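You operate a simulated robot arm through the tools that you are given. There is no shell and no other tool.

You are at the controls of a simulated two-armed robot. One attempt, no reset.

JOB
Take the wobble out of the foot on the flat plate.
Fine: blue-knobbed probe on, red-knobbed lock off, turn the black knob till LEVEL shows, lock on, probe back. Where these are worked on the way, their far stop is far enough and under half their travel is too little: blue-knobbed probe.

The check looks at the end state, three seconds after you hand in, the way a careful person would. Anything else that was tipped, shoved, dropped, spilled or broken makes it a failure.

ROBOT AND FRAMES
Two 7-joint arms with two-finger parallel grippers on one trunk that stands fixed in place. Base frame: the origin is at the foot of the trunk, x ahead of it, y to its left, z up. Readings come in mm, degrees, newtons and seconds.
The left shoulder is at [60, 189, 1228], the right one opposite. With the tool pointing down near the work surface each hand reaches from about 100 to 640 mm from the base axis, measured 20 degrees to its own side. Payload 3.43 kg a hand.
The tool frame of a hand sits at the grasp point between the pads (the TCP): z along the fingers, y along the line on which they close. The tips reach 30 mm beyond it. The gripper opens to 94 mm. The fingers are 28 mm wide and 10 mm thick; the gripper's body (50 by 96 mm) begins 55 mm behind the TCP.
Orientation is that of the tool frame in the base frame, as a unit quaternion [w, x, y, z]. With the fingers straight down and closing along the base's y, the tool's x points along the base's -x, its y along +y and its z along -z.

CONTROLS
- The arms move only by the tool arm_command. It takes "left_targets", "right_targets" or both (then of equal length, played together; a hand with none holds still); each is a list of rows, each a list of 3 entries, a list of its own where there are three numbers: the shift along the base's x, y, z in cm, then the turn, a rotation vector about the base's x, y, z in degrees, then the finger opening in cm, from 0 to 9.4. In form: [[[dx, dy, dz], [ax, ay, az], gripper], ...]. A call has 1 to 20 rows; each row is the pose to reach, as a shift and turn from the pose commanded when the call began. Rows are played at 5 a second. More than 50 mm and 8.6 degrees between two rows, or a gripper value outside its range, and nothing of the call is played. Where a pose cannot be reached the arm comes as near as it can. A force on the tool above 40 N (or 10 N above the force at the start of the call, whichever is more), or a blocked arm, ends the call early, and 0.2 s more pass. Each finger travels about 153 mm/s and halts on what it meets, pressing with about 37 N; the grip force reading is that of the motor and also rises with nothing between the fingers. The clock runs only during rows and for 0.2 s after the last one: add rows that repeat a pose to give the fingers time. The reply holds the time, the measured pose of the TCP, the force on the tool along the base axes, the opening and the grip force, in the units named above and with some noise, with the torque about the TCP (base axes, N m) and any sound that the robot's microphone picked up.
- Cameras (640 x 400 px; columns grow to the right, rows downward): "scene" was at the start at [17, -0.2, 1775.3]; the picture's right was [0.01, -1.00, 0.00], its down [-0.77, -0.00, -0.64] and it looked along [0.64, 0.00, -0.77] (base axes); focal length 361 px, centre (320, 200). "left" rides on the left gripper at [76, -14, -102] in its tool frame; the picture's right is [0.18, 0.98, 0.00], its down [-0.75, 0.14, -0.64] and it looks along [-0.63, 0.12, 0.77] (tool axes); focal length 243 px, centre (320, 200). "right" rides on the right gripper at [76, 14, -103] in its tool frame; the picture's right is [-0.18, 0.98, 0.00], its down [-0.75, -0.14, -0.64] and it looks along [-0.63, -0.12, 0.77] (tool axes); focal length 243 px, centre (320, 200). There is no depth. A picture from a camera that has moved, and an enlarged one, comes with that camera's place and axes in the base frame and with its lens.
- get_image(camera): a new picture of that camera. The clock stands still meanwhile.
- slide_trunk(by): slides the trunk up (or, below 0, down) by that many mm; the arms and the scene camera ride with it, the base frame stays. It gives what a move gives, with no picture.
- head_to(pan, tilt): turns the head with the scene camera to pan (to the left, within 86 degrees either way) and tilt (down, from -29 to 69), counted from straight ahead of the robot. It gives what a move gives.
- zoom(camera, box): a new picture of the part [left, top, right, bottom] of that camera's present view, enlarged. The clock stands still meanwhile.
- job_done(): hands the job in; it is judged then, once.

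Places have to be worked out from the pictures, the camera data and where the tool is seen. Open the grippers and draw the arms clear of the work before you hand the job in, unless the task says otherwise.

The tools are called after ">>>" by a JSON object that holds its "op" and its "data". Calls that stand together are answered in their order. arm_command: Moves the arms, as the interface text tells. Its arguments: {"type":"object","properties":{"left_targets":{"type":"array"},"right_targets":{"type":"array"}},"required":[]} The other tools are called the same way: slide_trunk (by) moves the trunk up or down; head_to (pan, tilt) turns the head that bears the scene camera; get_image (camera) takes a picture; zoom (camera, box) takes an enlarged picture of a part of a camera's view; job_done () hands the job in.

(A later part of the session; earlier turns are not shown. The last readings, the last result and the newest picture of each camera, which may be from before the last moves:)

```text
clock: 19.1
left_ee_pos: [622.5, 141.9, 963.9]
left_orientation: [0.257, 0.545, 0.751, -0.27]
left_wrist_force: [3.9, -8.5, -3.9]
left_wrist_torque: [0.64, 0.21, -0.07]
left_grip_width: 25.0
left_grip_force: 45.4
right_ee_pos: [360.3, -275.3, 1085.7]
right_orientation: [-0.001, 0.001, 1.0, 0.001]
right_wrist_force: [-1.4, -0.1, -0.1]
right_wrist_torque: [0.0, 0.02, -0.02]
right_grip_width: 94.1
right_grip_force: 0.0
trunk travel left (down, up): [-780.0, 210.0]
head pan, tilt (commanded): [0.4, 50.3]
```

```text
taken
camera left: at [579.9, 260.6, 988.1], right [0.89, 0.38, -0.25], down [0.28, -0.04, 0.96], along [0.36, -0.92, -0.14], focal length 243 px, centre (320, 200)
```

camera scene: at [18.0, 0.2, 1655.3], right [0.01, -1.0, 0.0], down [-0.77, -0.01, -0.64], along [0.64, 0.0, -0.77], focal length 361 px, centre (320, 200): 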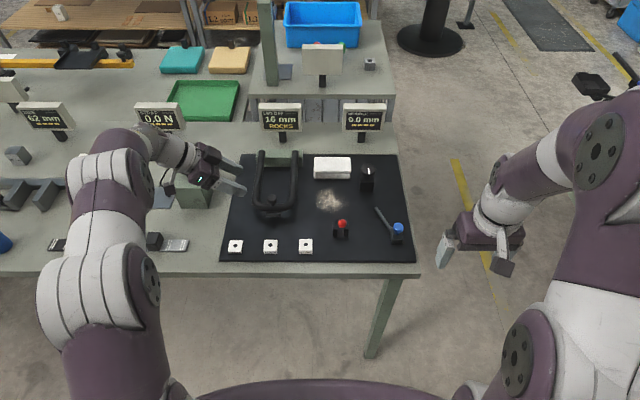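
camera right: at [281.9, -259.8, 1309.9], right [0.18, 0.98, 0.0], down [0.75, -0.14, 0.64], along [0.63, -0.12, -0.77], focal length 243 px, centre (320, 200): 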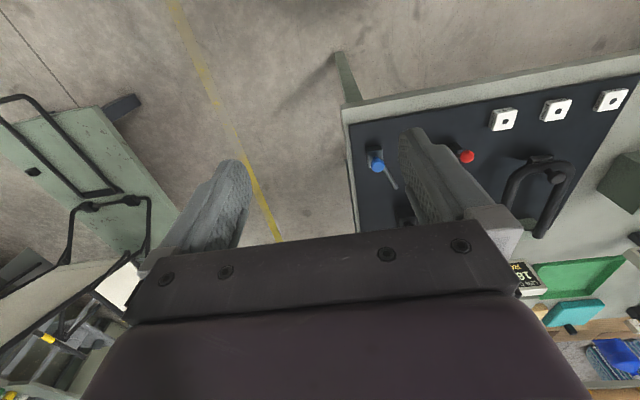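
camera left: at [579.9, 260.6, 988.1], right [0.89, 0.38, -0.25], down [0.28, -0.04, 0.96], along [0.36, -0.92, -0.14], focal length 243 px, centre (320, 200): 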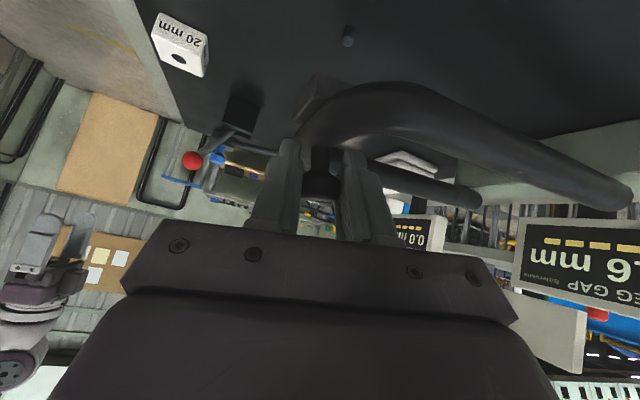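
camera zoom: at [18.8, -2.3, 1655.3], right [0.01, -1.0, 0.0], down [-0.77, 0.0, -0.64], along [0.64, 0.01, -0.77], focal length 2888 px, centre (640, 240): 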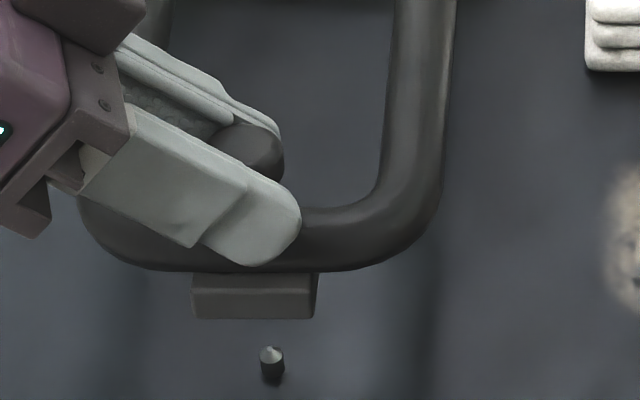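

The leg is up about 28 mm and the stud is in plain view at about [619, 131]; the left hand keeps holding. I now bring the right hand over, tilting it 45 degrees forward, to stand above and before the 16 mm shim.

>>> {"op": "arm_command", "data": {"right_targets": [[[1, 3.5, -0.7], [0, 0, 0], 6], [[2, 7, -1.4], [0, 0, 0], 6], [[3, 10.5, -2], [0, 0, 0], 6], [[4, 14, -2.7], [0, 0, 0], 6], [[5, 17.5, -3.3], [0, -5.6, 0], 6], [[5.5, 21, -4], [0, -11.2, 0], 6], [[6.2, 24.5, -4.5], [0, -16.8, 0], 6], [[7, 28, -5], [0, -22.4, 0], 6], [[7.7, 31.5, -5.8], [0, -28, 0], 6], [[8.4, 35, -6.6], [0, -33.6, 0], 6], [[9.2, 38, -7.5], [0, -39.2, 0], 6], [[10, 40.5, -8.6], [0, -45, 0], 6]]}}

>>> {"op": "get_image", "data": {"camera": "scene"}}

>>> {"op": "get_image", "data": {"camera": "right"}}

```text
clock: 21.7
left_ee_pos: [622.4, 142.1, 963.7]
left_orientation: [0.256, 0.545, 0.751, -0.27]
left_wrist_force: [9.6, -7.9, -2.2]
left_wrist_torque: [-0.63, -0.26, -0.1]
left_grip_width: 24.9
left_grip_force: 44.9
right_ee_pos: [460.0, 132.0, 1001.4]
right_orientation: [0.383, 0.0, 0.924, 0.001]
right_wrist_force: [-0.2, 0.2, -0.9]
right_wrist_torque: [0.0, 0.04, -0.01]
right_grip_width: 60.1
right_grip_force: 0.0
trunk travel left (down, up): [-780.0, 210.0]
head pan, tilt (commanded): [0.4, 50.3]
```

```text
taken
camera scene: at [19.6, -1.5, 1655.3], right [0.01, -1.0, 0.0], down [-0.77, 0.0, -0.64], along [0.64, 0.0, -0.77], focal length 361 px, centre (320, 200)
```

scene: 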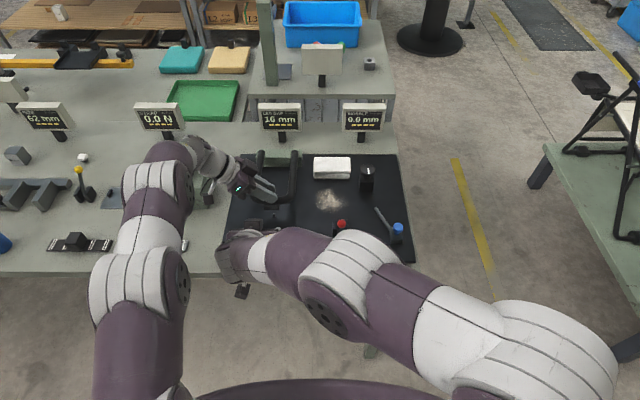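

```text
taken
camera right: at [333.8, 145.0, 1021.1], right [0.13, 0.98, 0.13], down [0.08, -0.14, 0.99], along [0.99, -0.12, -0.1], focal length 243 px, centre (320, 200)
```

right: 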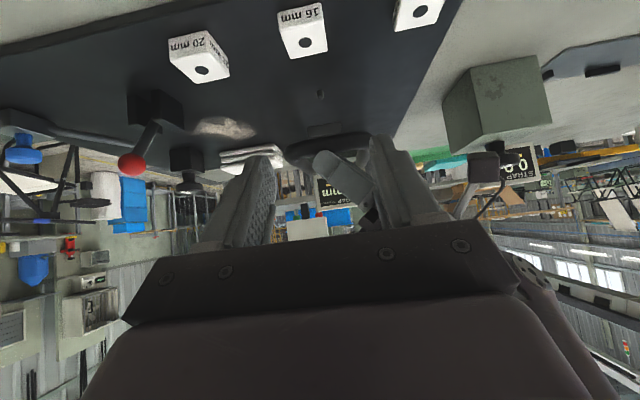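

Both shims and stud show well in the right camera; it puts the 16 mm shim at about [514, 129.5]. I lower the right hand round the shim, stopping just above the plate.

>>> {"op": "arm_command", "data": {"right_targets": [[[0.8, -0.05, -2], [0, 0, 0], 6], [[1.6, -0.1, -4], [0, 0, 0], 6], [[2.4, -0.15, -6], [0, 0, 0], 6], [[3.2, -0.2, -7.5], [0, 0, 0], 6], [[3.8, -0.2, -8.5], [0, 0, 0], 6], [[4.2, -0.2, -9.2], [0, 0, 0], 6], [[4.25, -0.2, -9.6], [0, 0, 0], 6]]}}

>>> {"op": "get_image", "data": {"camera": "right"}}

>>> {"op": "zoom", "data": {"camera": "scene", "box": [210, 170, 330, 270]}}

```text
clock: 23.3
left_ee_pos: [622.3, 142.2, 963.1]
left_orientation: [0.256, 0.545, 0.751, -0.27]
left_wrist_force: [7.7, -8.6, -3.6]
left_wrist_torque: [0.21, 0.09, -0.05]
left_grip_width: 24.8
left_grip_force: 44.7
right_ee_pos: [503.0, 128.2, 905.0]
right_orientation: [0.382, 0.0, 0.924, 0.0]
right_wrist_force: [0.5, 0.1, -0.5]
right_wrist_torque: [-0.03, 0.03, -0.03]
right_grip_width: 60.2
right_grip_force: 0.1
trunk travel left (down, up): [-780.0, 210.0]
head pan, tilt (commanded): [0.4, 50.3]
```

```text
taken
camera right: at [375.6, 140.8, 923.9], right [0.13, 0.98, 0.13], down [0.08, -0.14, 0.99], along [0.99, -0.12, -0.1], focal length 243 px, centre (320, 200)
```

right: 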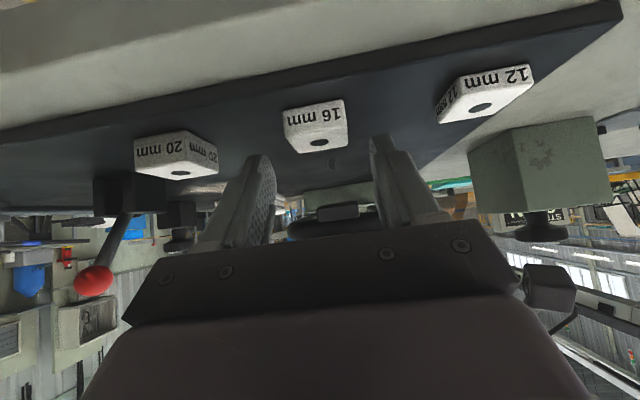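

```text
4.00 times, centred on (270, 220) of scene
camera zoom: at [19.5, -1.7, 1655.3], right [0.01, -1.0, 0.0], down [-0.77, 0.0, -0.64], along [0.64, 0.0, -0.77], focal length 1444 px, centre (520, 120)
```

zoom: 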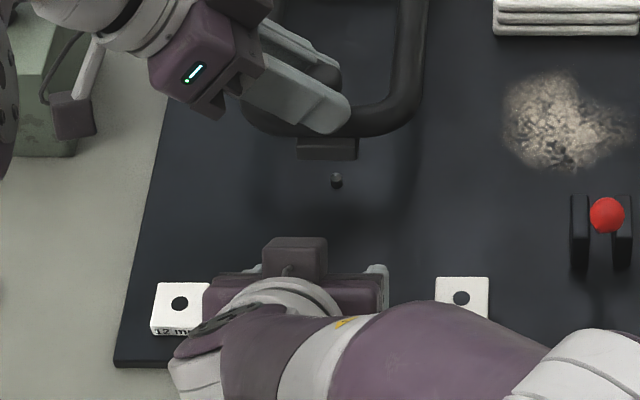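

The shim sits centred between the right fingers. I go down 8 mm more and close on it slowly.

>>> {"op": "arm_command", "data": {"right_targets": [[[0, 0, -0.4], [0, 0, 0], 6], [[0, 0, -0.8], [0, 0, 0], 6], [[0, 0, -0.8], [0, 0, 0], 5], [[0, 0, -0.8], [0, 0, 0], 4.2], [[0, 0, -0.8], [0, 0, 0], 3.7], [[0, 0, -0.8], [0, 0, 0], 3.2], [[0, 0, -0.8], [0, 0, 0], 2.5], [[0, 0, -0.8], [0, 0, 0], 2.0]]}}

>>> {"op": "get_image", "data": {"camera": "right"}}

```text
clock: 25.1
left_ee_pos: [622.6, 142.6, 963.3]
left_orientation: [0.255, 0.546, 0.751, -0.271]
left_wrist_force: [7.7, -8.3, -3.0]
left_wrist_torque: [0.0, -0.07, 0.02]
left_grip_width: 24.9
left_grip_force: 44.8
right_ee_pos: [502.8, 129.0, 895.9]
right_orientation: [0.381, 0.0, 0.924, 0.001]
right_wrist_force: [0.1, 0.2, -0.2]
right_wrist_torque: [0.0, 0.0, 0.02]
right_grip_width: 32.3
right_grip_force: 37.4
trunk travel left (down, up): [-780.0, 210.0]
head pan, tilt (commanded): [0.4, 50.3]
```

```text
taken
camera right: at [375.5, 141.4, 915.1], right [0.13, 0.98, 0.13], down [0.08, -0.14, 0.99], along [0.99, -0.12, -0.1], focal length 243 px, centre (320, 200)
```

right: 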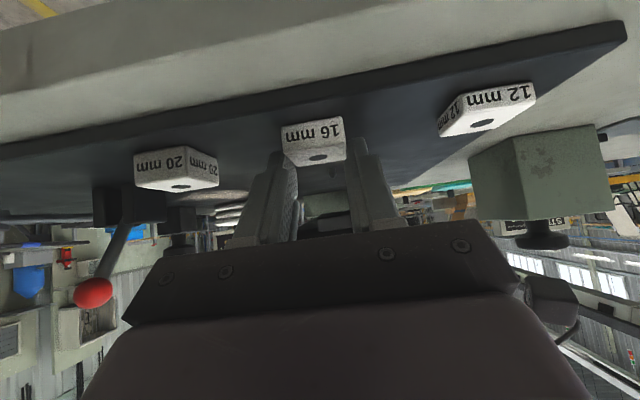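

The grip reads 32 mm at 37 N on the shim. I lift it 30 mm straight up and check that it is held level.

>>> {"op": "arm_command", "data": {"right_targets": [[[0, 0, 0.5], [0, 0, 0], 2.0], [[0, 0, 1.2], [0, 0, 0], 2.0], [[0, 0, 2.0], [0, 0, 0], 2.0], [[0, 0, 2.6], [0, 0, 0], 2.0], [[0, 0, 3.0], [0, 0, 0], 2.0]]}}

>>> {"op": "zoom", "data": {"camera": "right", "box": [220, 60, 420, 240]}}

>>> {"op": "get_image", "data": {"camera": "left"}}

>>> {"op": "zoom", "data": {"camera": "scene", "box": [230, 170, 330, 260]}}

```text
clock: 26.3
left_ee_pos: [622.8, 141.7, 963.0]
left_orientation: [0.256, 0.546, 0.751, -0.271]
left_wrist_force: [8.6, -7.0, -1.4]
left_wrist_torque: [-0.07, -0.1, 0.07]
left_grip_width: 25.1
left_grip_force: 44.7
right_ee_pos: [502.5, 128.1, 925.2]
right_orientation: [0.382, 0.001, 0.924, 0.001]
right_wrist_force: [-0.2, 0.6, 0.1]
right_wrist_torque: [-0.01, 0.0, 0.0]
right_grip_width: 32.3
right_grip_force: 36.9
trunk travel left (down, up): [-780.0, 210.0]
head pan, tilt (commanded): [0.4, 50.3]
```

```text
2.22 times, centred on (320, 150) of right
camera zoom: at [375.9, 141.4, 945.6], right [0.13, 0.98, 0.13], down [0.08, -0.14, 0.99], along [0.99, -0.12, -0.1], focal length 539 px, centre (320, 311)
```

zoom: 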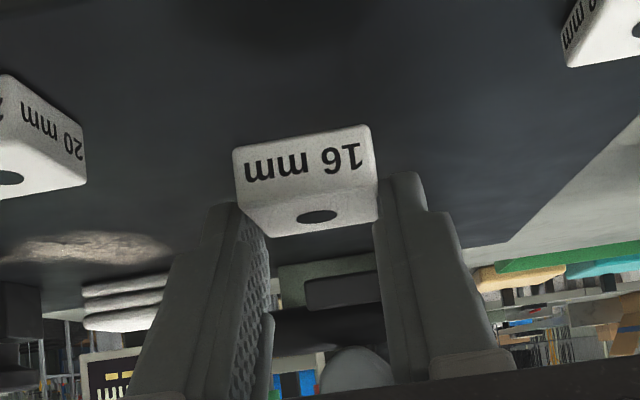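

```text
taken
camera left: at [579.8, 260.9, 987.3], right [0.89, 0.38, -0.25], down [0.28, -0.04, 0.96], along [0.35, -0.92, -0.14], focal length 243 px, centre (320, 200)
```

left: 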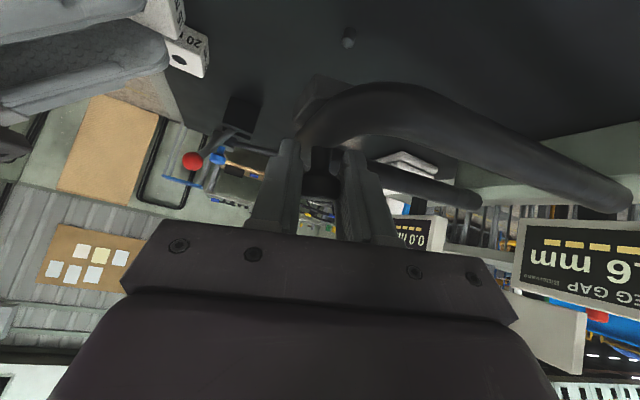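

```text
4.44 times, centred on (280, 215) of scene
camera zoom: at [19.4, -1.6, 1655.3], right [0.01, -1.0, 0.0], down [-0.77, 0.0, -0.64], along [0.64, 0.0, -0.77], focal length 1604 px, centre (498, 133)
```

zoom: 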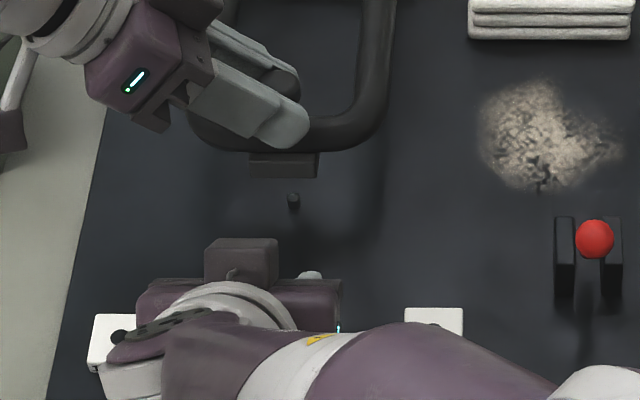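

The shim is held level, its label showing 16 mm. I raise the leg a little more and carry the shim forward under the foot to about 15 mm short of the stud, at a height between stud tip and foot.

>>> {"op": "arm_command", "data": {"left_targets": [[[0.05, 0, 0.3], [0, 0.8, 0], 0.5], [[0.15, 0, 0.6], [0, 1.5, 0], 0.5], [[0.15, 0, 0.6], [0, 1.5, 0], 0.5], [[0.15, 0, 0.6], [0, 1.5, 0], 0.5], [[0.15, 0, 0.6], [0, 1.5, 0], 0.5], [[0.15, 0, 0.6], [0, 1.5, 0], 0.5], [[0.15, 0, 0.6], [0, 1.5, 0], 0.5], [[0.15, 0, 0.6], [0, 1.5, 0], 0.5], [[0.15, 0, 0.6], [0, 1.5, 0], 0.5]], "right_targets": [[[0, 0, -0.3], [0, 0, 0], 2.0], [[0, 0, -0.6], [0, 0, 0], 2.0], [[1, 0, -1.0], [0, 0, 0], 2.0], [[2.5, 0.03, -1.0], [0, 0, 0], 2.0], [[4, 0.03, -1.0], [0, 0, 0], 2.0], [[5.5, 0.03, -1.0], [0, 0, 0], 2.0], [[7, 0.03, -1.0], [0, 0, 0], 2.0], [[8, 0.03, -1.0], [0, 0, 0], 2.0], [[9, 0.03, -1.0], [0, 0, 0], 2.0]]}}

>>> {"op": "get_image", "data": {"camera": "left"}}

>>> {"op": "zoom", "data": {"camera": "right", "box": [220, 60, 420, 240]}}

>>> {"op": "zoom", "data": {"camera": "scene", "box": [230, 170, 330, 260]}}

```text
clock: 28.5
left_ee_pos: [623.3, 142.0, 971.8]
left_orientation: [0.25, 0.541, 0.754, -0.275]
left_wrist_force: [-2.0, -2.7, 1.0]
left_wrist_torque: [0.42, -0.08, -0.09]
left_grip_width: 25.0
left_grip_force: 44.9
right_ee_pos: [588.6, 128.4, 911.2]
right_orientation: [0.378, -0.002, 0.926, -0.002]
right_wrist_force: [-1.1, -0.1, -0.9]
right_wrist_torque: [0.06, -0.02, -0.05]
right_grip_width: 32.5
right_grip_force: 37.2
trunk travel left (down, up): [-780.0, 210.0]
head pan, tilt (commanded): [0.4, 50.3]
stopped in row 9 (right hand): the force on the tool passed its limit at 42 N (the readings are from after the stop); the commanded pose is now the measured one
```

```text
taken
camera left: at [581.9, 260.9, 996.3], right [0.89, 0.38, -0.27], down [0.3, -0.03, 0.95], along [0.36, -0.92, -0.15], focal length 243 px, centre (320, 200)
```

left: 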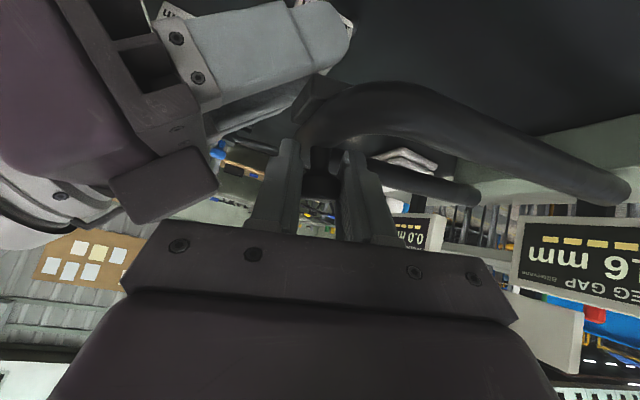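

```text
2.22 times, centred on (320, 150) of right
camera zoom: at [461.5, 141.4, 932.2], right [0.13, 0.98, 0.12], down [0.09, -0.14, 0.99], along [0.99, -0.12, -0.1], focal length 539 px, centre (320, 311)
```

zoom: 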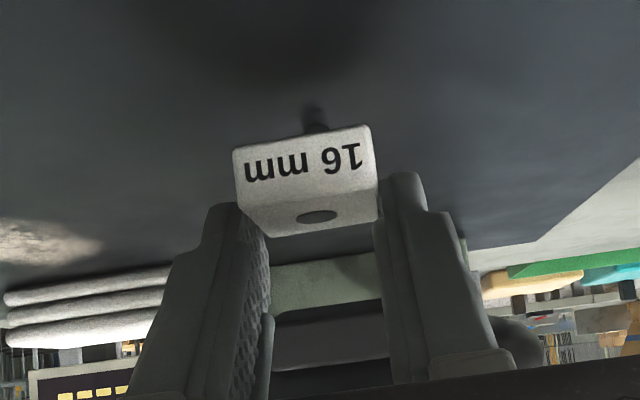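

```text
4.44 times, centred on (280, 215) of scene
camera zoom: at [16.4, -0.9, 1655.5], right [0.01, -1.0, 0.0], down [-0.77, 0.0, -0.64], along [0.64, 0.0, -0.77], focal length 1604 px, centre (498, 133)
```

zoom: 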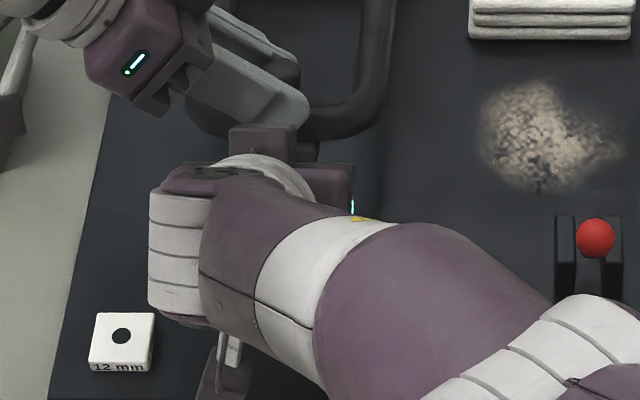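

The right fingers touched the underside edge of the foot block (left hand was pushed up 3 mm, right down), nothing moved otherwise. I need a grip nearer the shim's rear edge and a higher lift, so I back off and set the shim down on the plate at about x 530.

>>> {"op": "arm_command", "data": {"right_targets": [[[-1, 0, 0], [0, 0, 0], 2.0], [[-2.5, 0, 0], [0, 0, 0], 2.0], [[-4, 0, 0], [0, 0, 0], 2.0], [[-5.5, 0, 0], [0, 0, 0], 2.0], [[-6.9, 0, 0], [0, 0, 0], 2.0], [[-6.9, 0, -0.5], [0, 0, 0], 2.0], [[-6.9, 0, -1.0], [0, 0, 0], 2.0], [[-6.9, 0, -1.3], [0, 0, 0], 2.0]]}}

>>> {"op": "zoom", "data": {"camera": "right", "box": [220, 60, 420, 240]}}

```text
clock: 30.3
left_ee_pos: [624.5, 142.3, 971.9]
left_orientation: [0.251, 0.542, 0.754, -0.275]
left_wrist_force: [-4.2, -5.6, -0.7]
left_wrist_torque: [0.11, 0.02, -0.17]
left_grip_width: 24.9
left_grip_force: 45.1
right_ee_pos: [520.5, 128.8, 899.0]
right_orientation: [0.378, 0.0, 0.926, -0.002]
right_wrist_force: [0.5, -0.9, 0.1]
right_wrist_torque: [0.01, -0.01, 0.04]
right_grip_width: 32.1
right_grip_force: 37.3
trunk travel left (down, up): [-780.0, 210.0]
head pan, tilt (commanded): [0.4, 50.3]
```

```text
2.22 times, centred on (320, 150) of right
camera zoom: at [393.2, 141.7, 920.0], right [0.13, 0.98, 0.13], down [0.09, -0.14, 0.99], along [0.99, -0.12, -0.1], focal length 539 px, centre (320, 311)
```

zoom: 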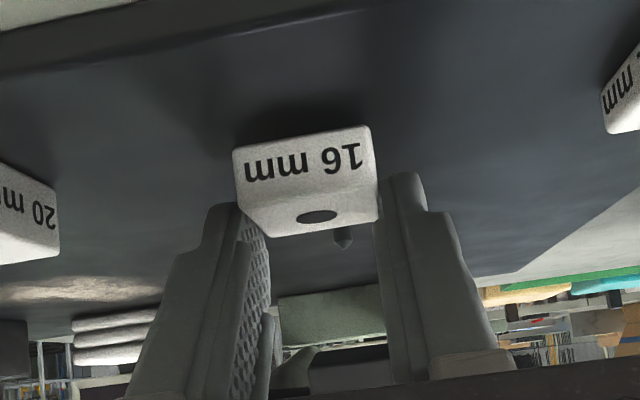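

The shim hangs about 3 mm above the plate. I lower it those last millimetres, open, and draw the hand back 16 mm for the new grip.

>>> {"op": "arm_command", "data": {"right_targets": [[[0, 0, -0.15], [0, 0, 0], 2.0], [[0, 0, -0.28], [0, 0, 0], 2.0], [[0, 0, -0.28], [0, 0, 0], 3.6], [[0, 0, -0.28], [0, 0, 0], 4.4], [[0, 0, -0.28], [0, 0, 0], 5.0], [[-0.8, 0, -0.2], [0, 0, 0], 5.0], [[-1.5, 0, -0.2], [0, 0, 0], 5.0]]}}

>>> {"op": "zoom", "data": {"camera": "right", "box": [220, 60, 420, 240]}}

```text
clock: 31.9
left_ee_pos: [624.4, 141.6, 972.5]
left_orientation: [0.251, 0.542, 0.754, -0.274]
left_wrist_force: [-3.4, -5.8, 0.4]
left_wrist_torque: [-0.03, -0.07, -0.06]
left_grip_width: 24.9
left_grip_force: 45.0
right_ee_pos: [503.9, 128.6, 898.1]
right_orientation: [0.378, -0.001, 0.926, -0.001]
right_wrist_force: [-0.7, 0.6, 0.7]
right_wrist_torque: [0.03, -0.02, 0.03]
right_grip_width: 50.0
right_grip_force: 0.2
trunk travel left (down, up): [-780.0, 210.0]
head pan, tilt (commanded): [0.4, 50.3]
```

```text
2.22 times, centred on (320, 150) of right
camera zoom: at [378.0, 141.6, 917.5], right [0.13, 0.98, 0.13], down [0.09, -0.14, 0.99], along [0.99, -0.12, -0.1], focal length 539 px, centre (320, 311)
```

zoom: 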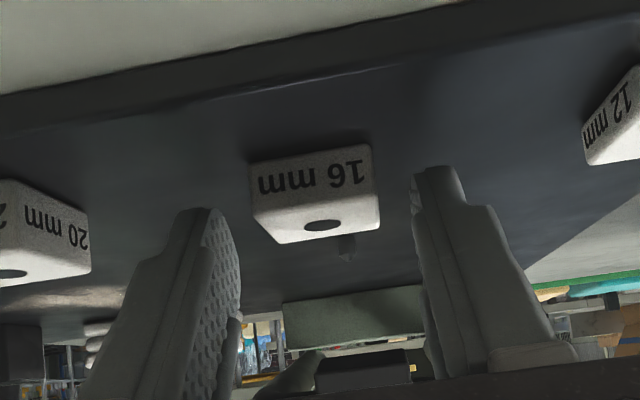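

The shim rests on the plate and the fingers are now set back so the tips cover only its rear half. I lower 2.5 mm and grip it again.

>>> {"op": "arm_command", "data": {"right_targets": [[[0, 0, -0.25], [0, 0, 0], 5.0], [[0, 0, -0.25], [0, 0, 0], 4.0], [[0, 0, -0.25], [0, 0, 0], 3.5], [[0, 0, -0.25], [0, 0, 0], 3.0], [[0, 0, -0.25], [0, 0, 0], 2.2], [[0, 0, -0.25], [0, 0, 0], 2.0]]}}

>>> {"op": "zoom", "data": {"camera": "right", "box": [220, 60, 420, 240]}}

```text
clock: 33.3
left_ee_pos: [625.0, 142.8, 972.3]
left_orientation: [0.251, 0.541, 0.754, -0.274]
left_wrist_force: [-4.6, -4.7, 0.6]
left_wrist_torque: [-0.08, -0.07, -0.14]
left_grip_width: 24.8
left_grip_force: 44.9
right_ee_pos: [504.0, 128.1, 895.0]
right_orientation: [0.378, 0.0, 0.926, -0.002]
right_wrist_force: [0.2, 1.0, -1.7]
right_wrist_torque: [0.01, 0.03, -0.01]
right_grip_width: 32.5
right_grip_force: 37.3
trunk travel left (down, up): [-780.0, 210.0]
head pan, tilt (commanded): [0.4, 50.3]
```

```text
2.22 times, centred on (320, 150) of right
camera zoom: at [377.6, 141.5, 915.0], right [0.13, 0.98, 0.13], down [0.09, -0.14, 0.99], along [0.99, -0.12, -0.1], focal length 539 px, centre (320, 311)
```

zoom: 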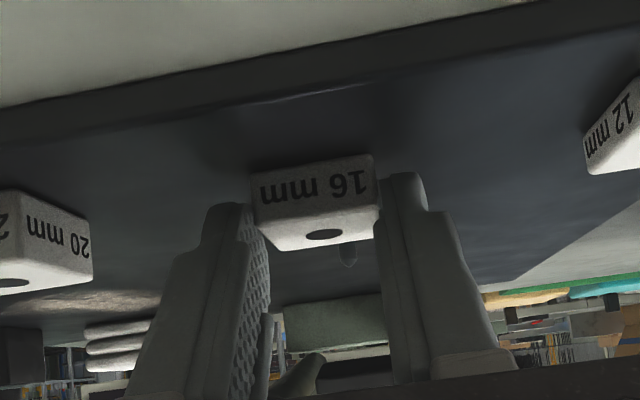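

The grip is firm again (32.5 mm, 37 N). Now I raise the leg a further 14 mm with the left hand and lift the shim 20 mm.

>>> {"op": "arm_command", "data": {"left_targets": [[[0.05, 0, 0.3], [0, 0.7, 0], 0.5], [[0.15, 0, 0.6], [0, 1.4, 0], 0.5], [[0.25, 0, 0.9], [0, 2.1, 0], 0.5], [[0.35, 0, 1.2], [0, 2.8, 0], 0.5], [[0.45, 0, 1.4], [0, 3.4, 0], 0.5], [[0.45, 0, 1.4], [0, 3.4, 0], 0.5]], "right_targets": [[[0, 0, 0.3], [0, 0, 0], 2.0], [[0, 0, 0.7], [0, 0, 0], 2.0], [[0, 0, 1.1], [0, 0, 0], 2.0], [[0, 0, 1.5], [0, 0, 0], 2.0], [[0, 0, 1.8], [0, 0, 0], 2.0], [[0, 0, 2.0], [0, 0, 0], 2.0]]}}

>>> {"op": "zoom", "data": {"camera": "right", "box": [220, 60, 420, 240]}}

>>> {"op": "zoom", "data": {"camera": "scene", "box": [230, 160, 330, 250]}}

>>> {"op": "get_image", "data": {"camera": "left"}}

```text
clock: 34.7
left_ee_pos: [629.0, 142.8, 985.6]
left_orientation: [0.228, 0.533, 0.762, -0.29]
left_wrist_force: [-3.7, -4.6, -1.5]
left_wrist_torque: [0.4, 0.26, -0.21]
left_grip_width: 24.8
left_grip_force: 45.2
right_ee_pos: [505.4, 128.2, 916.0]
right_orientation: [0.379, -0.001, 0.926, -0.002]
right_wrist_force: [-0.1, 0.2, -0.1]
right_wrist_torque: [0.01, 0.02, -0.01]
right_grip_width: 32.6
right_grip_force: 37.0
trunk travel left (down, up): [-780.0, 210.0]
head pan, tilt (commanded): [0.4, 50.3]
```

```text
2.22 times, centred on (320, 150) of right
camera zoom: at [378.1, 141.5, 935.2], right [0.13, 0.98, 0.12], down [0.09, -0.14, 0.99], along [0.99, -0.12, -0.1], focal length 539 px, centre (320, 311)
```

zoom: 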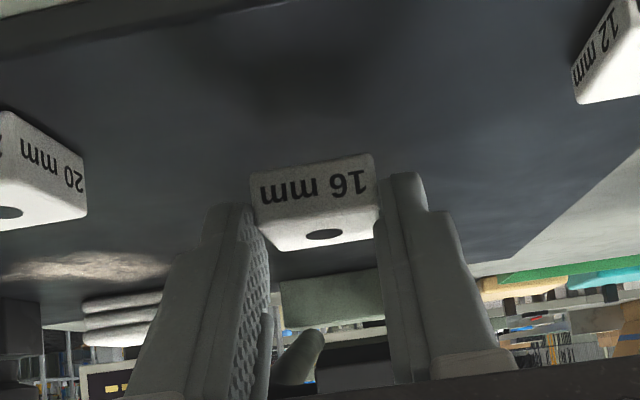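

```text
4.44 times, centred on (280, 205) of scene
camera zoom: at [16.6, -1.3, 1655.4], right [0.01, -1.0, 0.0], down [-0.77, 0.0, -0.64], along [0.64, 0.0, -0.77], focal length 1604 px, centre (498, 178)
```

zoom: 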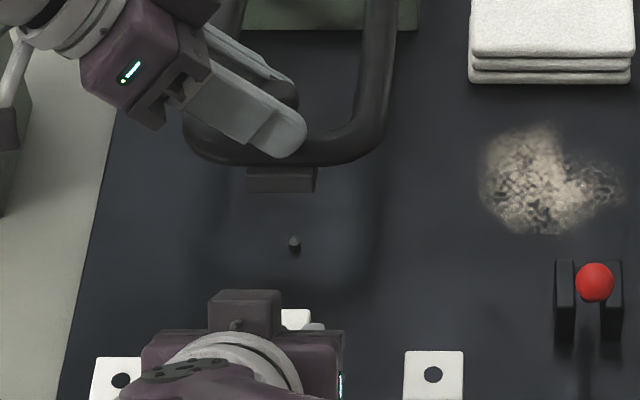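

```text
taken
camera left: at [588.2, 261.0, 1013.1], right [0.87, 0.38, -0.32], down [0.36, -0.04, 0.93], along [0.35, -0.92, -0.17], focal length 243 px, centre (320, 200)
```

left: 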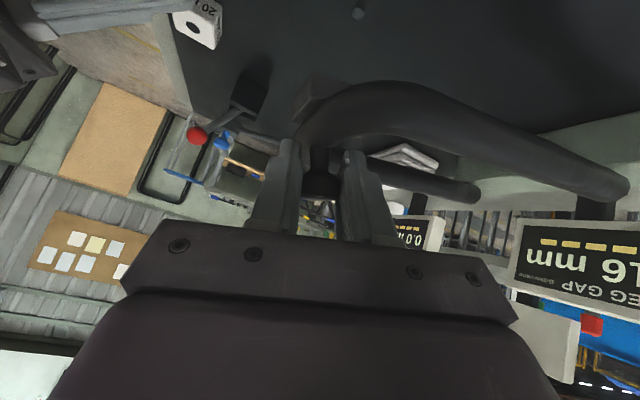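

The leg is now about 49 mm up and the stud stands clear. I carry the shim forward at 4 mm above the stud tip until its hole should be over the stud.

>>> {"op": "arm_command", "data": {"right_targets": [[[1, 0.03, -0.2], [0, 0, 0], 2.0], [[2.2, 0.03, -0.5], [0, 0, 0], 2.0], [[3.4, 0.03, -0.5], [0, 0, 0], 2.0], [[4.6, 0.03, -0.5], [0, 0, 0], 2.0], [[5.8, 0.03, -0.5], [0, 0, 0], 2.0], [[6.8, 0.03, -0.5], [0, 0, 0], 2.0], [[7.6, 0.03, -0.5], [0, 0, 0], 2.0], [[8.2, 0.03, -0.5], [0, 0, 0], 2.0], [[8.6, 0.03, -0.5], [0, 0, 0], 2.0], [[8.6, 0.03, -0.5], [0, 0, 0], 2.0]]}}

>>> {"op": "get_image", "data": {"camera": "left"}}

>>> {"op": "zoom", "data": {"camera": "right", "box": [220, 60, 420, 240]}}

>>> {"op": "zoom", "data": {"camera": "scene", "box": [240, 170, 310, 230]}}

```text
clock: 36.9
left_ee_pos: [628.7, 141.5, 985.0]
left_orientation: [0.228, 0.533, 0.761, -0.291]
left_wrist_force: [-2.8, -5.3, 0.8]
left_wrist_torque: [-0.32, -0.21, -0.02]
left_grip_width: 25.0
left_grip_force: 44.6
right_ee_pos: [590.9, 128.5, 910.3]
right_orientation: [0.379, -0.001, 0.926, -0.001]
right_wrist_force: [-1.6, -0.3, -0.6]
right_wrist_torque: [0.03, 0.01, 0.01]
right_grip_width: 32.5
right_grip_force: 37.2
trunk travel left (down, up): [-780.0, 210.0]
head pan, tilt (commanded): [0.4, 50.3]
```

```text
taken
camera left: at [588.2, 261.0, 1013.1], right [0.87, 0.38, -0.32], down [0.36, -0.03, 0.93], along [0.35, -0.92, -0.17], focal length 243 px, centre (320, 200)
```

left: 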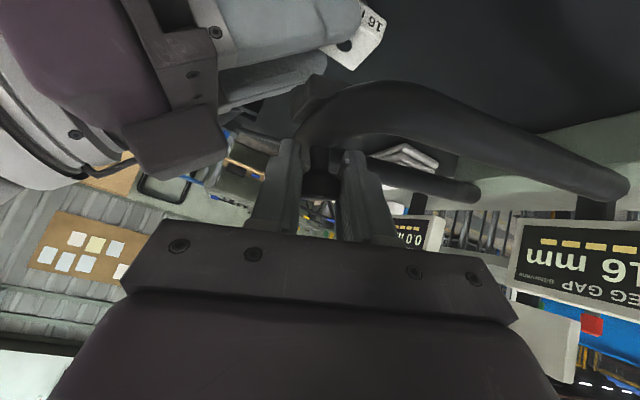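

```text
2.22 times, centred on (320, 150) of right
camera zoom: at [464.0, 141.0, 930.1], right [0.13, 0.98, 0.12], down [0.09, -0.14, 0.99], along [0.99, -0.12, -0.1], focal length 539 px, centre (320, 311)
```

zoom: 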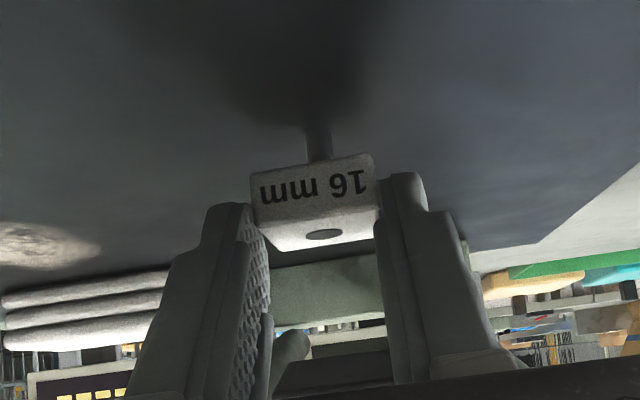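

```text
6.67 times, centred on (275, 200) of scene
camera zoom: at [16.6, -1.2, 1655.3], right [0.01, -1.0, 0.0], down [-0.77, 0.0, -0.64], along [0.64, 0.0, -0.77], focal length 2406 px, centre (620, 200)
```

zoom: 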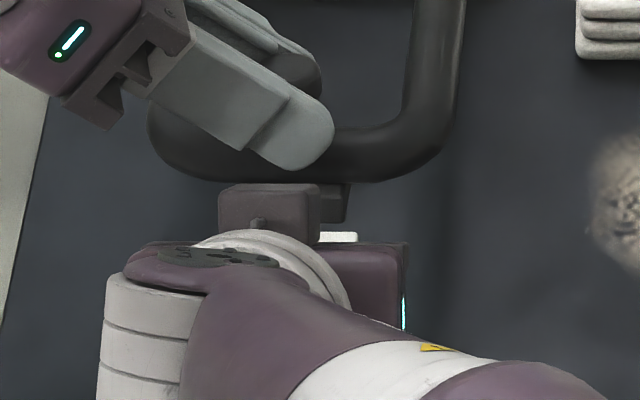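

The hand got there without contact and the stud shows under the shim. I zoom closer to measure the sideways offset between stud and hole.

>>> {"op": "zoom", "data": {"camera": "right", "box": [285, 100, 355, 145]}}

>>> {"op": "zoom", "data": {"camera": "left", "box": [300, 0, 420, 80]}}

```text
8.89 times, centred on (320, 122) of right
camera zoom: at [464.0, 141.0, 930.1], right [0.13, 0.98, 0.12], down [0.09, -0.14, 0.99], along [0.99, -0.12, -0.1], focal length 2157 px, centre (320, 889)
```

zoom: 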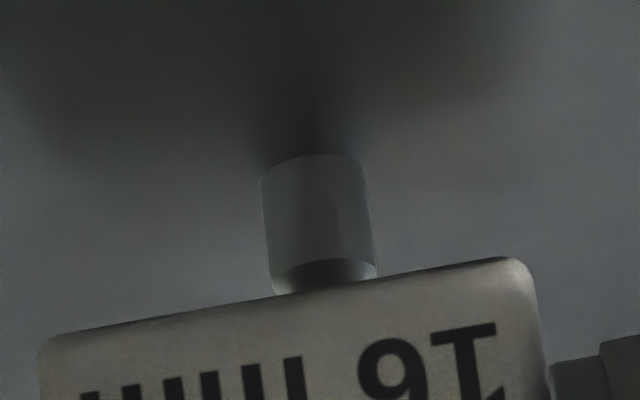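

```text
5.00 times, centred on (360, 40) of left
camera zoom: at [588.2, 261.0, 1013.1], right [0.87, 0.38, -0.32], down [0.36, -0.03, 0.93], along [0.35, -0.92, -0.17], focal length 1213 px, centre (120, 1000)
```

zoom: 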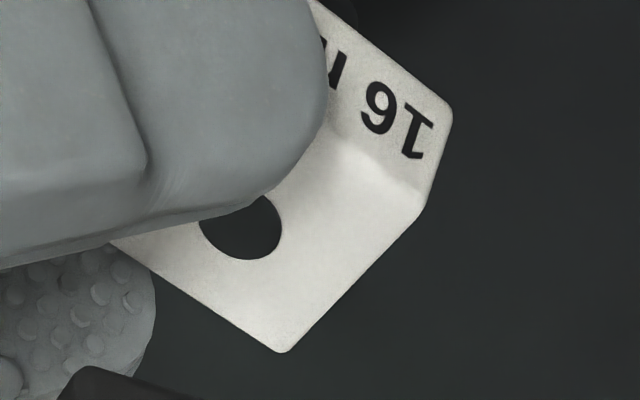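

I also zoom on the hole itself to settle the sideways offset.

>>> {"op": "zoom", "data": {"camera": "right", "box": [285, 135, 355, 180]}}

```text
8.89 times, centred on (320, 158) of right
camera zoom: at [464.0, 141.0, 930.1], right [0.13, 0.98, 0.12], down [0.09, -0.14, 0.99], along [0.99, -0.12, -0.1], focal length 2157 px, centre (320, 578)
```

zoom: 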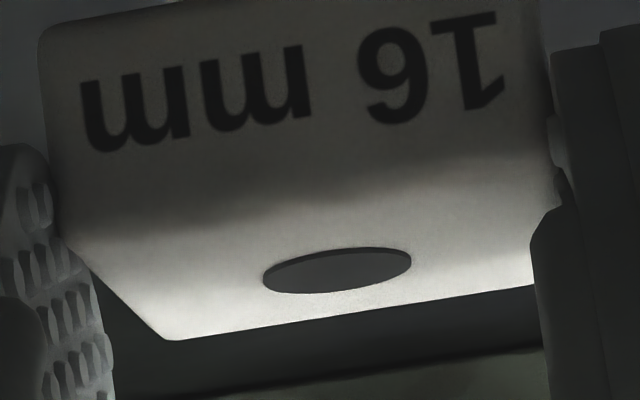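

Stud and hole differ by about 2 mm sideways and under 1 mm in x. I correct by +0.8 mm in x and +1.8 mm in y and lower the shim half way over the stud.

>>> {"op": "arm_command", "data": {"right_targets": [[[0.04, 0.09, 0], [0, 0, 0], 2.0], [[0.08, 0.18, 0], [0, 0, 0], 2.0], [[0.08, 0.18, -0.3], [0, 0, 0], 2.0], [[0.08, 0.18, -0.5], [0, 0, 0], 2.0], [[0.08, 0.18, -0.7], [0, 0, 0], 2.0], [[0.08, 0.18, -0.8], [0, 0, 0], 2.0]]}}

>>> {"op": "zoom", "data": {"camera": "right", "box": [275, 90, 365, 180]}}

>>> {"op": "zoom", "data": {"camera": "left", "box": [300, 0, 420, 80]}}

```text
clock: 38.3
left_ee_pos: [629.6, 142.4, 986.3]
left_orientation: [0.227, 0.534, 0.761, -0.29]
left_wrist_force: [-2.2, -5.5, 0.6]
left_wrist_torque: [-0.07, -0.13, -0.1]
left_grip_width: 25.2
left_grip_force: 44.6
right_ee_pos: [590.8, 131.0, 902.1]
right_orientation: [0.379, 0.0, 0.925, -0.002]
right_wrist_force: [-0.3, 0.1, -0.6]
right_wrist_torque: [0.02, 0.02, 0.04]
right_grip_width: 32.7
right_grip_force: 37.3
trunk travel left (down, up): [-780.0, 210.0]
head pan, tilt (commanded): [0.4, 50.3]
```

```text
4.44 times, centred on (320, 135) of right
camera zoom: at [464.8, 143.4, 921.6], right [0.13, 0.98, 0.13], down [0.09, -0.14, 0.99], along [0.99, -0.12, -0.1], focal length 1078 px, centre (320, 489)
```

zoom: 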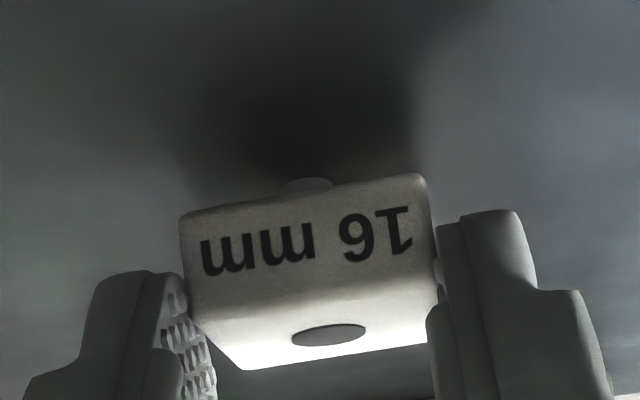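

```text
5.00 times, centred on (360, 40) of left
camera zoom: at [588.2, 261.1, 1012.9], right [0.87, 0.38, -0.32], down [0.36, -0.04, 0.93], along [0.35, -0.92, -0.17], focal length 1213 px, centre (120, 1000)
```

zoom: 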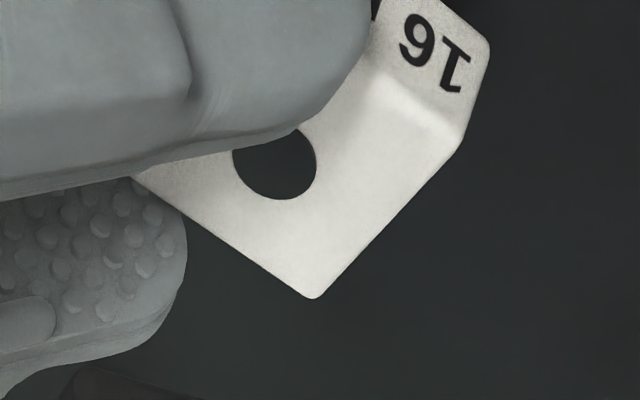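

No force while the hole went over the stud's cone, and hole and stud now line up within a millimetre. I lower the remaining 7 mm in small steps.

>>> {"op": "arm_command", "data": {"right_targets": [[[0, 0, -0.2], [0, 0, 0], 2.0], [[0, 0, -0.4], [0, 0, 0], 2.0], [[0, 0, -0.55], [0, 0, 0], 2.0], [[0, 0, -0.68], [0, 0, 0], 2.0], [[0, 0, -0.72], [0, 0, 0], 2.0]]}}

>>> {"op": "zoom", "data": {"camera": "right", "box": [275, 90, 365, 180]}}

```text
clock: 39.5
left_ee_pos: [629.7, 141.9, 985.7]
left_orientation: [0.228, 0.533, 0.762, -0.289]
left_wrist_force: [2.4, 2.3, -3.0]
left_wrist_torque: [0.0, 0.05, 0.12]
left_grip_width: 25.1
left_grip_force: 45.1
right_ee_pos: [592.2, 130.4, 896.3]
right_orientation: [0.38, 0.0, 0.925, -0.002]
right_wrist_force: [-0.1, -10.7, 12.2]
right_wrist_torque: [-0.24, -0.28, -0.24]
right_grip_width: 32.5
right_grip_force: 37.1
trunk travel left (down, up): [-780.0, 210.0]
head pan, tilt (commanded): [0.4, 50.3]
```

```text
4.44 times, centred on (320, 135) of right
camera zoom: at [465.4, 143.1, 915.6], right [0.13, 0.98, 0.13], down [0.09, -0.14, 0.99], along [0.99, -0.12, -0.1], focal length 1078 px, centre (320, 489)
```

zoom: 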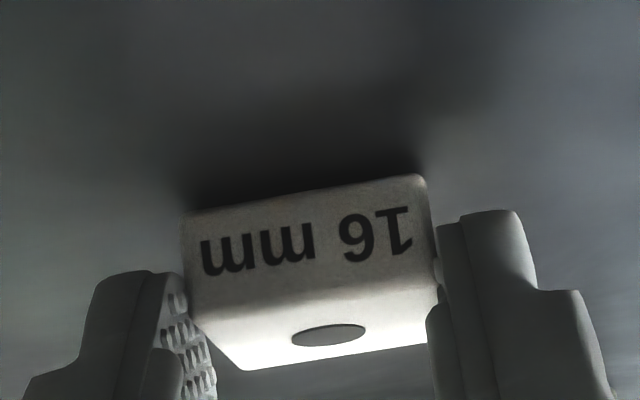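

The shim is nearly down (about 1 mm) with the stud pressing it to -y by 11 N. I ease 1 mm to -y and see whether it settles.

>>> {"op": "arm_command", "data": {"right_targets": [[[0, -0.05, 0], [0, 0, 0], 2.0], [[0, -0.1, 0], [0, 0, 0], 2.0], [[0, -0.12, -0.05], [0, 0, 0], 2.0]]}}

>>> {"op": "zoom", "data": {"camera": "right", "box": [275, 90, 365, 180]}}

```text
clock: 40.3
left_ee_pos: [630.5, 143.4, 987.0]
left_orientation: [0.228, 0.533, 0.761, -0.291]
left_wrist_force: [-2.8, 1.8, 0.8]
left_wrist_torque: [0.45, -0.14, -0.24]
left_grip_width: 24.8
left_grip_force: 44.7
right_ee_pos: [592.0, 130.6, 895.5]
right_orientation: [0.379, 0.0, 0.925, -0.001]
right_wrist_force: [7.2, -6.0, 8.7]
right_wrist_torque: [-0.16, -0.45, -0.17]
right_grip_width: 32.8
right_grip_force: 37.0
trunk travel left (down, up): [-780.0, 210.0]
head pan, tilt (commanded): [0.4, 50.3]
```

```text
4.44 times, centred on (320, 135) of right
camera zoom: at [465.3, 142.9, 915.1], right [0.13, 0.98, 0.13], down [0.09, -0.14, 0.99], along [0.99, -0.12, -0.1], focal length 1078 px, centre (320, 489)
```

zoom: 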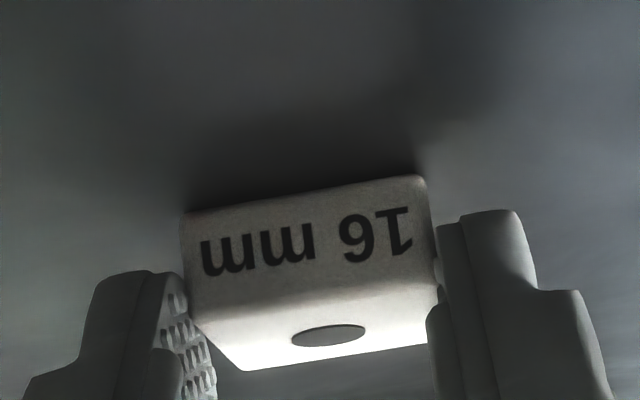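

The height reading (895.5) equals the one at which the shim lay flat on the plate. I open the right fingers, then look at how the shim sits.

>>> {"op": "arm_command", "data": {"right_targets": [[[0, 0, 0], [0, 0, 0], 3.4], [[0, 0, 0], [0, 0, 0], 3.8], [[0, 0, 0], [0, 0, 0], 4.4], [[0, 0, 0], [0, 0, 0], 5.0]]}}

>>> {"op": "zoom", "data": {"camera": "right", "box": [255, 80, 385, 180]}}

>>> {"op": "zoom", "data": {"camera": "left", "box": [300, 0, 420, 80]}}

```text
clock: 41.3
left_ee_pos: [629.5, 141.8, 986.4]
left_orientation: [0.228, 0.533, 0.761, -0.291]
left_wrist_force: [-1.3, -4.7, 0.8]
left_wrist_torque: [-0.46, -0.17, 0.04]
left_grip_width: 25.0
left_grip_force: 44.5
right_ee_pos: [591.9, 129.7, 893.8]
right_orientation: [0.379, -0.001, 0.925, -0.001]
right_wrist_force: [-0.3, -0.4, -0.9]
right_wrist_torque: [-0.04, 0.02, 0.02]
right_grip_width: 50.0
right_grip_force: 0.0
trunk travel left (down, up): [-780.0, 210.0]
head pan, tilt (commanded): [0.4, 50.3]
```

```text
4.00 times, centred on (320, 130) of right
camera zoom: at [464.8, 143.0, 914.4], right [0.13, 0.98, 0.13], down [0.09, -0.14, 0.99], along [0.99, -0.12, -0.1], focal length 970 px, centre (320, 480)
```

zoom: 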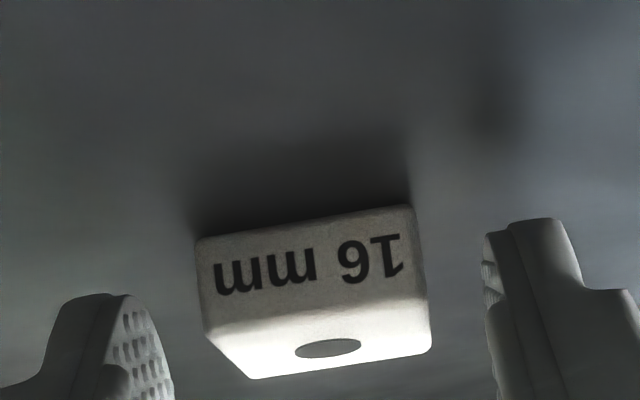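

```text
5.00 times, centred on (360, 40) of left
camera zoom: at [588.2, 261.1, 1012.8], right [0.87, 0.38, -0.32], down [0.36, -0.03, 0.93], along [0.35, -0.92, -0.17], focal length 1213 px, centre (120, 1000)
```

zoom: 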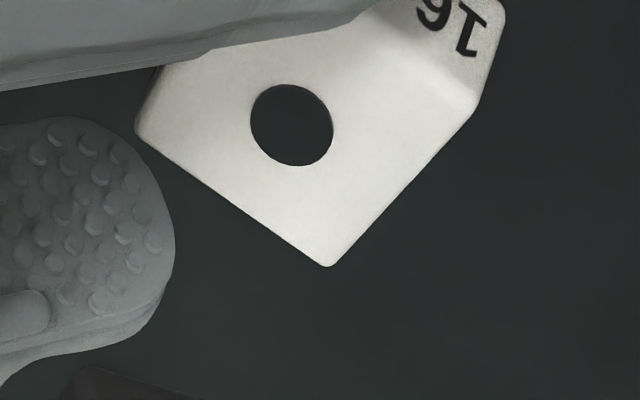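

The shim sits flat over the stud. I retreat the right hand backward and up, away from the foot.

>>> {"op": "arm_command", "data": {"right_targets": [[[0, 0, 0.3], [0, 0, 0], 5.4], [[-1.2, 0, 0.4], [0, 0, 0], 5.4], [[-2.5, 0, 0.6], [0, 0, 0], 5.4], [[-4.5, 0, 1.0], [0, 0, 0], 5.4], [[-7, 0, 2.5], [0, 0, 0], 5.4], [[-10, 0, 5], [0, 0, 0], 5.4], [[-12, 0, 8], [0, 0, 0], 5.4], [[-12, -2, 11], [0, 0, 0], 5.4]]}}

>>> {"op": "zoom", "data": {"camera": "right", "box": [220, 60, 420, 240]}}

>>> {"op": "zoom", "data": {"camera": "scene", "box": [230, 80, 390, 250]}}

```text
clock: 43.1
left_ee_pos: [629.1, 141.7, 985.7]
left_orientation: [0.228, 0.533, 0.761, -0.29]
left_wrist_force: [-2.4, -5.0, 1.3]
left_wrist_torque: [0.55, -0.07, 0.13]
left_grip_width: 25.2
left_grip_force: 45.1
right_ee_pos: [470.0, 108.9, 1005.3]
right_orientation: [0.378, 0.0, 0.926, -0.002]
right_wrist_force: [-0.3, 0.5, -0.2]
right_wrist_torque: [-0.01, -0.01, 0.0]
right_grip_width: 54.3
right_grip_force: 0.0
trunk travel left (down, up): [-780.0, 210.0]
head pan, tilt (commanded): [0.4, 50.3]
```

```text
2.22 times, centred on (320, 150) of right
camera zoom: at [343.8, 121.4, 1025.8], right [0.13, 0.98, 0.13], down [0.09, -0.14, 0.99], along [0.99, -0.12, -0.1], focal length 539 px, centre (320, 311)
```

zoom: 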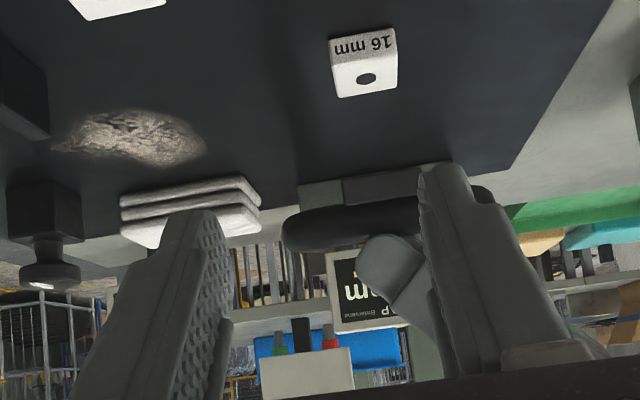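

```text
2.35 times, centred on (310, 165) of scene
camera zoom: at [16.5, -1.5, 1655.3], right [0.01, -1.0, 0.0], down [-0.77, 0.0, -0.64], along [0.64, 0.0, -0.77], focal length 849 px, centre (344, 282)
```

zoom: 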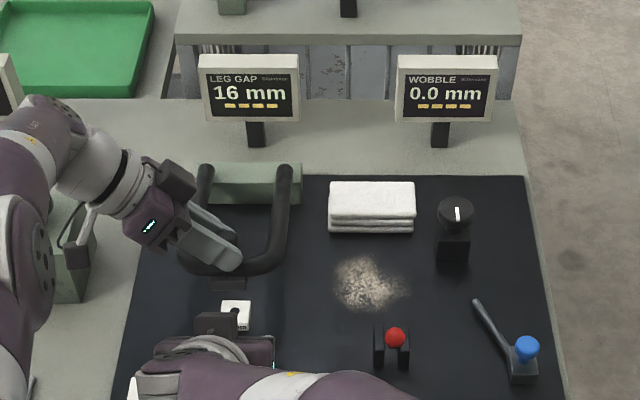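

The 16 mm shim stands on its stud under the raised foot. I move the right hand off to the right while the left hand lowers the leg along the same arc.

>>> {"op": "arm_command", "data": {"left_targets": [[[-0.2, 0, -0.5], [0, -1.3, 0], 0.5], [[-0.4, 0, -1.0], [0, -2.6, 0], 0.5], [[-0.5, 0, -1.5], [0, -3.9, 0], 0.5], [[-0.6, 0, -2.0], [0, -5.2, 0], 0.5], [[-0.7, 0, -2.5], [0, -6.4, 0], 0.5], [[-0.8, 0, -3.0], [0, -7.6, 0], 0.5], [[-0.9, 0, -3.5], [0, -8.8, 0], 0.5], [[-0.95, 0, -4.0], [0, -10, 0], 0.5], [[-1.0, 0, -4.4], [0, -11.1, 0], 0.5], [[-1.0, 0, -4.7], [0, -11.8, 0], 0.5]], "right_targets": [[[-1, -2, 1], [0, 0, 0], 5.4], [[-2, -4, 2], [0, 0, 0], 5.4], [[-3, -7, 3], [0, 0, 0], 5.4], [[-4, -10, 3], [0, 0, 0], 5.4], [[-5, -13, 3], [0, 0, 0], 5.4], [[-5, -16, 3], [0, 0, 0], 5.4], [[-5, -19, 3], [0, 0, 0], 5.4], [[-5, -22, 3], [0, 0, 0], 5.4], [[-5, -25, 3], [0, 0, 0], 5.4], [[-5, -28, 3], [0, 0, 0], 5.4]]}}

>>> {"op": "get_image", "data": {"camera": "scene"}}

>>> {"op": "zoom", "data": {"camera": "scene", "box": [230, 80, 390, 250]}}

```text
clock: 45.3
left_ee_pos: [618.8, 142.8, 938.4]
left_orientation: [0.306, 0.56, 0.733, -0.234]
left_wrist_force: [-7.9, -2.7, 3.0]
left_wrist_torque: [-0.21, -0.36, -0.11]
left_grip_width: 24.9
left_grip_force: 44.7
right_ee_pos: [415.6, -154.0, 1035.9]
right_orientation: [0.379, 0.0, 0.926, -0.002]
right_wrist_force: [-0.3, -0.7, -0.3]
right_wrist_torque: [0.03, 0.02, -0.04]
right_grip_width: 54.0
right_grip_force: 0.0
right hand out of reach, approached as far as the arm can: row 4, 10
trunk travel left (down, up): [-780.0, 210.0]
head pan, tilt (commanded): [0.4, 50.3]
```

```text
taken
camera scene: at [14.6, -0.7, 1655.4], right [0.01, -1.0, 0.0], down [-0.77, 0.0, -0.64], along [0.64, 0.0, -0.77], focal length 361 px, centre (320, 200)
```

scene: 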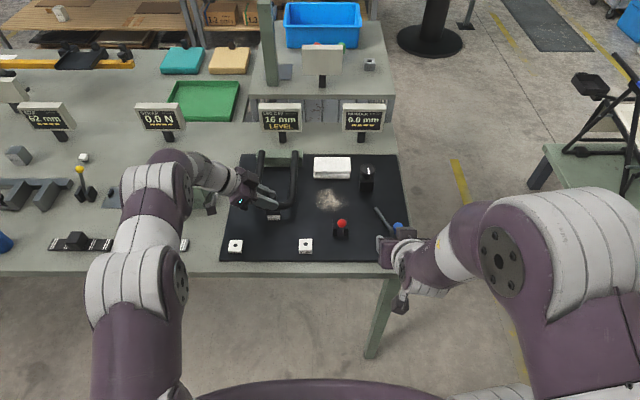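

```text
2.35 times, centred on (310, 165) of scene
camera zoom: at [14.6, -0.7, 1655.4], right [0.01, -1.0, 0.0], down [-0.77, 0.0, -0.64], along [0.64, 0.0, -0.77], focal length 849 px, centre (344, 282)
```

zoom: 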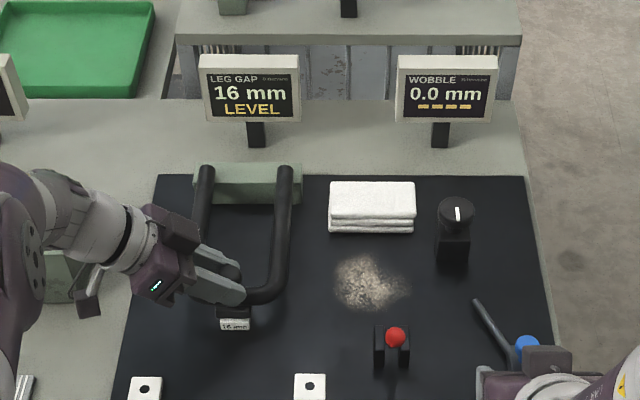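

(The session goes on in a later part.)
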